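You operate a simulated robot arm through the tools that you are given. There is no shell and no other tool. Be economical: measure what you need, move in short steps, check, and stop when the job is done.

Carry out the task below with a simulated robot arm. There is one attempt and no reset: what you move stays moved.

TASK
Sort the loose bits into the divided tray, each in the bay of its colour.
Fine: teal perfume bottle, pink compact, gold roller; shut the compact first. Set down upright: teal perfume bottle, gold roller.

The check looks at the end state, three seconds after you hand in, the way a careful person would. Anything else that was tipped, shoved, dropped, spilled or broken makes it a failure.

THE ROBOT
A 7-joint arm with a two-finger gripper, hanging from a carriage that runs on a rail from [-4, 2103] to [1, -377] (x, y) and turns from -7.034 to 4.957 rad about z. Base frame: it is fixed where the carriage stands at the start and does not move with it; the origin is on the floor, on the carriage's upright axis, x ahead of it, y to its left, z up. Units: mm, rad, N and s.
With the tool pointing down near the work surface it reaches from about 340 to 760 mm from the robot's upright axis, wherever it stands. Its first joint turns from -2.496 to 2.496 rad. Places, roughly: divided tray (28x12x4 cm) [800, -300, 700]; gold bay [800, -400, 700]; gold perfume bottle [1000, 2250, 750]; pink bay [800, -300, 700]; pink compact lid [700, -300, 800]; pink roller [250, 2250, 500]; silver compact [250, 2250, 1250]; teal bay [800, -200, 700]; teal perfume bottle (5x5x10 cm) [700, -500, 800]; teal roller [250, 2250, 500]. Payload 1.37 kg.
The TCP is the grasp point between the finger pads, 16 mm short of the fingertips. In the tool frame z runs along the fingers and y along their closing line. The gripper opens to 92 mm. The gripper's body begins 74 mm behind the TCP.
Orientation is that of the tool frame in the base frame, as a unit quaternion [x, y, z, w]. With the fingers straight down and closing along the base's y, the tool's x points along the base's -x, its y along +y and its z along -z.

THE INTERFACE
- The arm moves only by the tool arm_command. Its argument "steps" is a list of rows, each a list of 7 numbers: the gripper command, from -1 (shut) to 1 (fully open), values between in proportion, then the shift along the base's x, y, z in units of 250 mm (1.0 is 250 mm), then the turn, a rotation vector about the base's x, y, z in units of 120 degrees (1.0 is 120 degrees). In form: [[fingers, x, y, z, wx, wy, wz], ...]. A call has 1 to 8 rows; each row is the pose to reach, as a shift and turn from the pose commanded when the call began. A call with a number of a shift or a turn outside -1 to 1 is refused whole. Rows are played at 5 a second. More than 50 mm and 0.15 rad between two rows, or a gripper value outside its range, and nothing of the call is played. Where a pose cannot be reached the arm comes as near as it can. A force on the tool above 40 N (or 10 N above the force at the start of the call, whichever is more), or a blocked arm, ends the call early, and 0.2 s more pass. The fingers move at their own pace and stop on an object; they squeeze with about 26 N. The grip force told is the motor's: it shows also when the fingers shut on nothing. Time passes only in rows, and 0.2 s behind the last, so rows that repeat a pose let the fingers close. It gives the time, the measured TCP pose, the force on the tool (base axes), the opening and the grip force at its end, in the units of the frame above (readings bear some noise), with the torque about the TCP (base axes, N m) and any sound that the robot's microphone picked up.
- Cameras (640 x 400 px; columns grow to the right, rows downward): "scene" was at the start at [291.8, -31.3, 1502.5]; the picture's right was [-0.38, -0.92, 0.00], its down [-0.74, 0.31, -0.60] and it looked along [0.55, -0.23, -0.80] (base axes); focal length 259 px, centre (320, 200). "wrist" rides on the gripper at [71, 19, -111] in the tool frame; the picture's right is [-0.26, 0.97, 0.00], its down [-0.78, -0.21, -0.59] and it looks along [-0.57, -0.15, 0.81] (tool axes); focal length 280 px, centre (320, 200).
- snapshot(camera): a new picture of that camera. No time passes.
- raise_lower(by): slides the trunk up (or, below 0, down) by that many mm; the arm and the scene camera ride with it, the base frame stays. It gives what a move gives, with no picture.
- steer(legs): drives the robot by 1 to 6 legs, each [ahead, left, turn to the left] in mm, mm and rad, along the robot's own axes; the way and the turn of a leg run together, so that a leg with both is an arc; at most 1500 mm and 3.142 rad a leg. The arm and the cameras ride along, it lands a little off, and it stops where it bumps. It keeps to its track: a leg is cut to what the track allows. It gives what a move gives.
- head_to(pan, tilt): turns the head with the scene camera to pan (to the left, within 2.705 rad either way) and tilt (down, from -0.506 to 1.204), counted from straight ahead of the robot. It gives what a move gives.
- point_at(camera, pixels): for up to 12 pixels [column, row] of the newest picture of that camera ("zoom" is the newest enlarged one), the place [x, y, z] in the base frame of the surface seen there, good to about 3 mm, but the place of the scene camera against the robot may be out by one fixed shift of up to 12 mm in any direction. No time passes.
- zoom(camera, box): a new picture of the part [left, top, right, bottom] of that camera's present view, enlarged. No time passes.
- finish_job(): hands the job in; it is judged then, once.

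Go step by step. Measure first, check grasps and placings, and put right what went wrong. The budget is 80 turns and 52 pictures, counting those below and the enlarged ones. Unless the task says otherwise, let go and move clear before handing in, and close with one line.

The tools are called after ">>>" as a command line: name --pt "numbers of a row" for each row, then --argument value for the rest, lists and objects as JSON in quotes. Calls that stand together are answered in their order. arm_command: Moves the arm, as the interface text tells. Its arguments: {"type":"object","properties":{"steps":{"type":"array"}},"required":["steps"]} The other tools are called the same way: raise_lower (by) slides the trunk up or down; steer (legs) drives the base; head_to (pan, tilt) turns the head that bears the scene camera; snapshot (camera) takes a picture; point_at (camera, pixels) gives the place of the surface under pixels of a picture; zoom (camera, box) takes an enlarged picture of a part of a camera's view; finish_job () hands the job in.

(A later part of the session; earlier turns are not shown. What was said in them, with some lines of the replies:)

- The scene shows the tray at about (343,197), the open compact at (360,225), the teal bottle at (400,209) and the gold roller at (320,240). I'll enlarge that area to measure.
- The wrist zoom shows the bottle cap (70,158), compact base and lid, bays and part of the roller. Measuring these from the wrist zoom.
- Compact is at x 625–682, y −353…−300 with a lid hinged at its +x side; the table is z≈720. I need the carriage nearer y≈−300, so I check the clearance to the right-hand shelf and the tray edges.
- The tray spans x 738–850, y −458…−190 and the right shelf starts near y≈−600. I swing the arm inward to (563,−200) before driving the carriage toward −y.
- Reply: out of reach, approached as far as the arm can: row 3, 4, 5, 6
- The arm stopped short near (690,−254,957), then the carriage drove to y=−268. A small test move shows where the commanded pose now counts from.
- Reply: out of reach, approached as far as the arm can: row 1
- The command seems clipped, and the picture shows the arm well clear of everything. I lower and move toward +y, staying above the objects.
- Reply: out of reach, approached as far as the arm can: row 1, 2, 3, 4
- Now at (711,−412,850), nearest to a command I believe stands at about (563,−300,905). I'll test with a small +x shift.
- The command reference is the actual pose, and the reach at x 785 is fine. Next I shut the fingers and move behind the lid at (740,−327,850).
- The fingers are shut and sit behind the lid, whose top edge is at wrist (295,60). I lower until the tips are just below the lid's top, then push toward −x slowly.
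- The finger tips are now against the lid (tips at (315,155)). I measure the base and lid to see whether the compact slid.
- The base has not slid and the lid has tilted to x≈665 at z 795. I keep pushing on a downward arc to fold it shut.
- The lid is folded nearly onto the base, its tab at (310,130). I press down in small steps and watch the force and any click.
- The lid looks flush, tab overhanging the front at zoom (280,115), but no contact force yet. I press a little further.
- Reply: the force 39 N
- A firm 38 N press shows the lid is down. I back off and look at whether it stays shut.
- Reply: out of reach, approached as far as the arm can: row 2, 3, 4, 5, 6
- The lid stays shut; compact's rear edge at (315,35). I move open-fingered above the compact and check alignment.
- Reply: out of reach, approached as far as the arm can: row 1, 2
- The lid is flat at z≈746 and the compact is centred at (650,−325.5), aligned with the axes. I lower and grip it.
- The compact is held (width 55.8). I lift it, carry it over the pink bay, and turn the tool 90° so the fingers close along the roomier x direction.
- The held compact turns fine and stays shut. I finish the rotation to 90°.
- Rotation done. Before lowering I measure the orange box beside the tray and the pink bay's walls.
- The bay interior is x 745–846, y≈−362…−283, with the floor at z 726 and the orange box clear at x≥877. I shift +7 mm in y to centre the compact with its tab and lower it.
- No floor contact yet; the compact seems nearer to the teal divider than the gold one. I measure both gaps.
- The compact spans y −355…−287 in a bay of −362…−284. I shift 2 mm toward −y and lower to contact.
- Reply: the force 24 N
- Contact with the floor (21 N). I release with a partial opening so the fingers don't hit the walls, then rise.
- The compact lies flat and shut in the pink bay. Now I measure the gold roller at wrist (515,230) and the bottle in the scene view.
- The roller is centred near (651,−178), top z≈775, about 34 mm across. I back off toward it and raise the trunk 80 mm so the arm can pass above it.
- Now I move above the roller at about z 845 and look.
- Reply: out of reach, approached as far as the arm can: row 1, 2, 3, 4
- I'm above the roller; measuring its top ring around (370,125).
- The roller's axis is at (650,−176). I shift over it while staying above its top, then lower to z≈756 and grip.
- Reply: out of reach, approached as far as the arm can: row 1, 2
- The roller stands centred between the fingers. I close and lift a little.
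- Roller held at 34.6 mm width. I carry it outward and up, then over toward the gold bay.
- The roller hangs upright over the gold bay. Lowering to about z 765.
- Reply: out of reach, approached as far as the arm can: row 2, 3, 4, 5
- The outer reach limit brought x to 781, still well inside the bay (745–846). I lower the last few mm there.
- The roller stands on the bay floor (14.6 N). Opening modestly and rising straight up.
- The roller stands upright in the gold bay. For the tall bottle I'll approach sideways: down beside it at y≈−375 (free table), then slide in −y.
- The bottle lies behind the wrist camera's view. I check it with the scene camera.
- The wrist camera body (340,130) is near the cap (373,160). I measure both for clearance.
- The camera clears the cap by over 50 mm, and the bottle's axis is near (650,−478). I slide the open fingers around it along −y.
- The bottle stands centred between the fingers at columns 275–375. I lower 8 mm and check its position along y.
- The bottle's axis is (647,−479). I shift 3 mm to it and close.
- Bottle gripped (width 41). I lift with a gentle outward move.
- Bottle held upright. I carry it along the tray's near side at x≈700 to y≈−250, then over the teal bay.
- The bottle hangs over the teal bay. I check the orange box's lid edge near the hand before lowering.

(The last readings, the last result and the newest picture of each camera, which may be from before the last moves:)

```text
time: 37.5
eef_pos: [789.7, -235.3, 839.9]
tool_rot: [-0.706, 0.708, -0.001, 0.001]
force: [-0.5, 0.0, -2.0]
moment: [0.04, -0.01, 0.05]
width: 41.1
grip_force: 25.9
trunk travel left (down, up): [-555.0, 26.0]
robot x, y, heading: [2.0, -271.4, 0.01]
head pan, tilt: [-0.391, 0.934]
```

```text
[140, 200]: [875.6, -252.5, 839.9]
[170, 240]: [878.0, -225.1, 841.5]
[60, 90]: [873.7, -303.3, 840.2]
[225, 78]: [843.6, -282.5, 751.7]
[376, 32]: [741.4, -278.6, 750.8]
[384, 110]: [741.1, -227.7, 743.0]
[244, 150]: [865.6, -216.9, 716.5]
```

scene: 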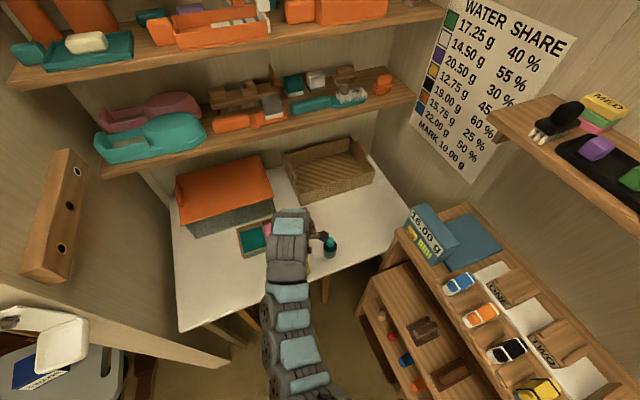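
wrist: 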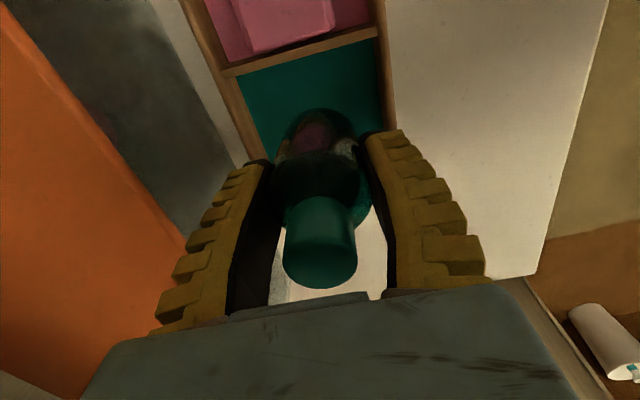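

The box lid edge is at x 875, leaving about 38 mm clearance. Lowering the bottle to about z 775.

>>> arm_command --pt "-1 -0.016 0 -0.1 0 0 0" --pt "-1 -0.016 0 -0.2 0 0 0" --pt "-1 -0.016 0 -0.252 0 0 0" --pt "-1 -0.016 0 -0.262 0 0 0" --pt "-1 -0.016 0 -0.27 0 0 0"

```text
time: 38.7
eef_pos: [784.9, -235.1, 772.6]
tool_rot: [-0.707, 0.707, 0.0, 0.0]
force: [0.1, -0.8, -1.1]
moment: [-0.02, 0.03, 0.01]
width: 40.7
grip_force: 25.7
trunk travel left (down, up): [-555.0, 26.0]
robot x, y, heading: [-3.4, -271.2, 0.007]
head pan, tilt: [-0.391, 0.934]
```

Force has dropped slightly but there is no firm contact yet. I go down in 1.5 mm steps.

>>> arm_command --pt "-1 0 0 -0.006 0 0 0" --pt "-1 0 0 -0.01 0 0 0"

>>> snapshot --camera "wrist"

```text
time: 39.3
eef_pos: [788.2, -234.1, 771.6]
tool_rot: [-0.707, 0.707, 0.0, 0.0]
force: [-6.5, -1.5, 13.5]
moment: [-0.04, 0.07, -0.09]
width: 41.0
grip_force: 25.9
trunk travel left (down, up): [-555.0, 26.0]
robot x, y, heading: [-0.3, -266.5, 0.008]
head pan, tilt: [-0.391, 0.934]
```

```text
22 pictures are left
```

wrist: 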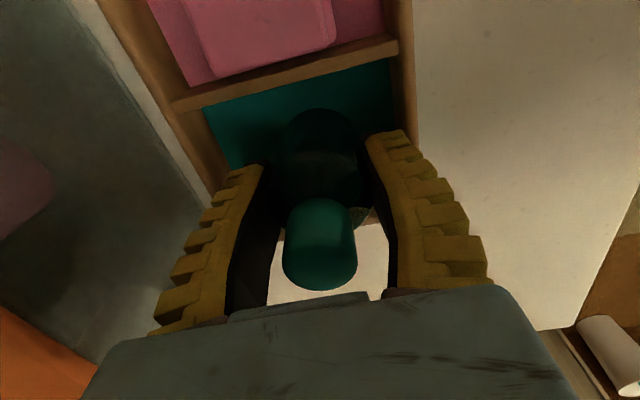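

Contact at 13.5 N, bottle upright inside the teal bay. I release and rise straight up.

>>> arm_command --pt "-0.05 0 0 0.004 0 0 0" --pt "0.4 0 0 0.004 0 0 0" --pt "0.4 0 0 0.004 0 0 0" --pt "0.4 0 0 0.1 0 0 0" --pt "0.4 0 0 0.24 0 0 0" --pt "0.4 0 0 0.4 0 0 0"

>>> snapshot --camera "wrist"

```text
time: 40.7
eef_pos: [785.7, -234.0, 868.5]
tool_rot: [0.707, -0.707, 0.0, 0.0]
force: [1.0, 0.3, -0.1]
moment: [-0.01, -0.01, 0.0]
width: 66.7
grip_force: 2.2
trunk travel left (down, up): [-555.0, 26.0]
robot x, y, heading: [-0.7, -272.8, 0.013]
head pan, tilt: [-0.391, 0.934]
```

```text
21 pictures are left
```

wrist: 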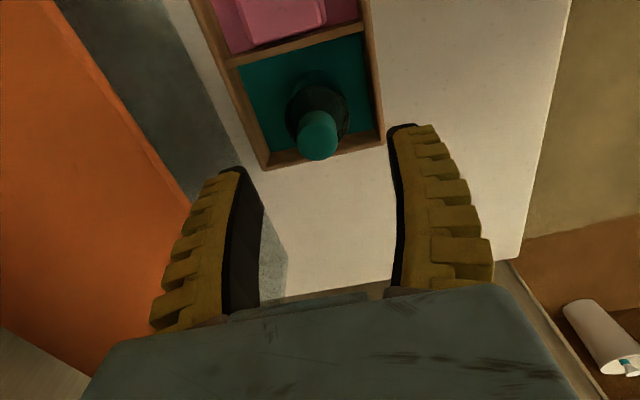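

The bottle stands in the teal bay. I move the arm aside and take a scene look at all three bays.

>>> arm_command --pt "0.4 -0.04 0.15 0.0 0 0 0" --pt "0.4 -0.1 0.3 0.0 0 0 0" --pt "0.4 -0.16 0.45 0.0 0 0 0" --pt "0.4 -0.22 0.6 0.0 0 0 0"

>>> zoom --camera "scene" --box '[190, 190, 350, 290]'

>>> snapshot --camera "wrist"

```text
time: 41.7
eef_pos: [733.8, -83.7, 869.2]
tool_rot: [-0.706, 0.708, 0.0, 0.0]
force: [0.1, 0.3, 0.1]
moment: [0.06, 0.01, -0.02]
width: 66.8
grip_force: 1.8
trunk travel left (down, up): [-555.0, 26.0]
robot x, y, heading: [1.4, -273.5, 0.004]
head pan, tilt: [-0.391, 0.934]
```

```text
4.00 times, centred on (270, 240) of scene
```

zoom: 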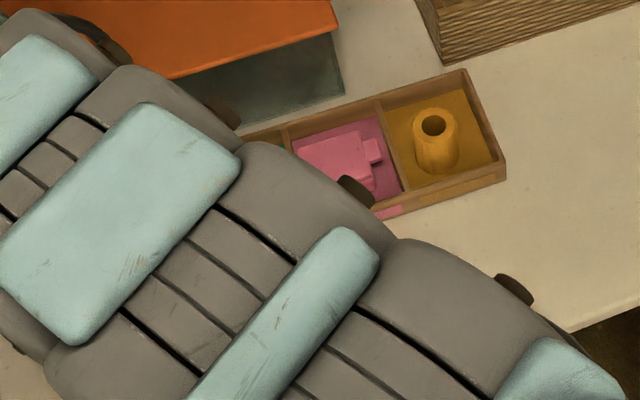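

```text
19 pictures are left
```

wrist: 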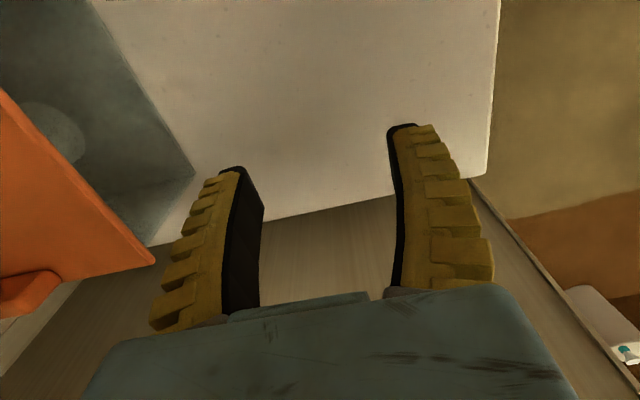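

The roller stands upright in the gold bay (435,140) and the compact lies shut in the pink bay (345,150). The last wrist view showed the bottle upright in the teal bay, and the arm is clear, so I hand in.

>>> finish_job

```text
The job is handed in.
```

The teal bottle and gold roller stand upright in their own bays, and the compact lies shut in the pink bay. I saw nothing else get moved, and the job is handed in.
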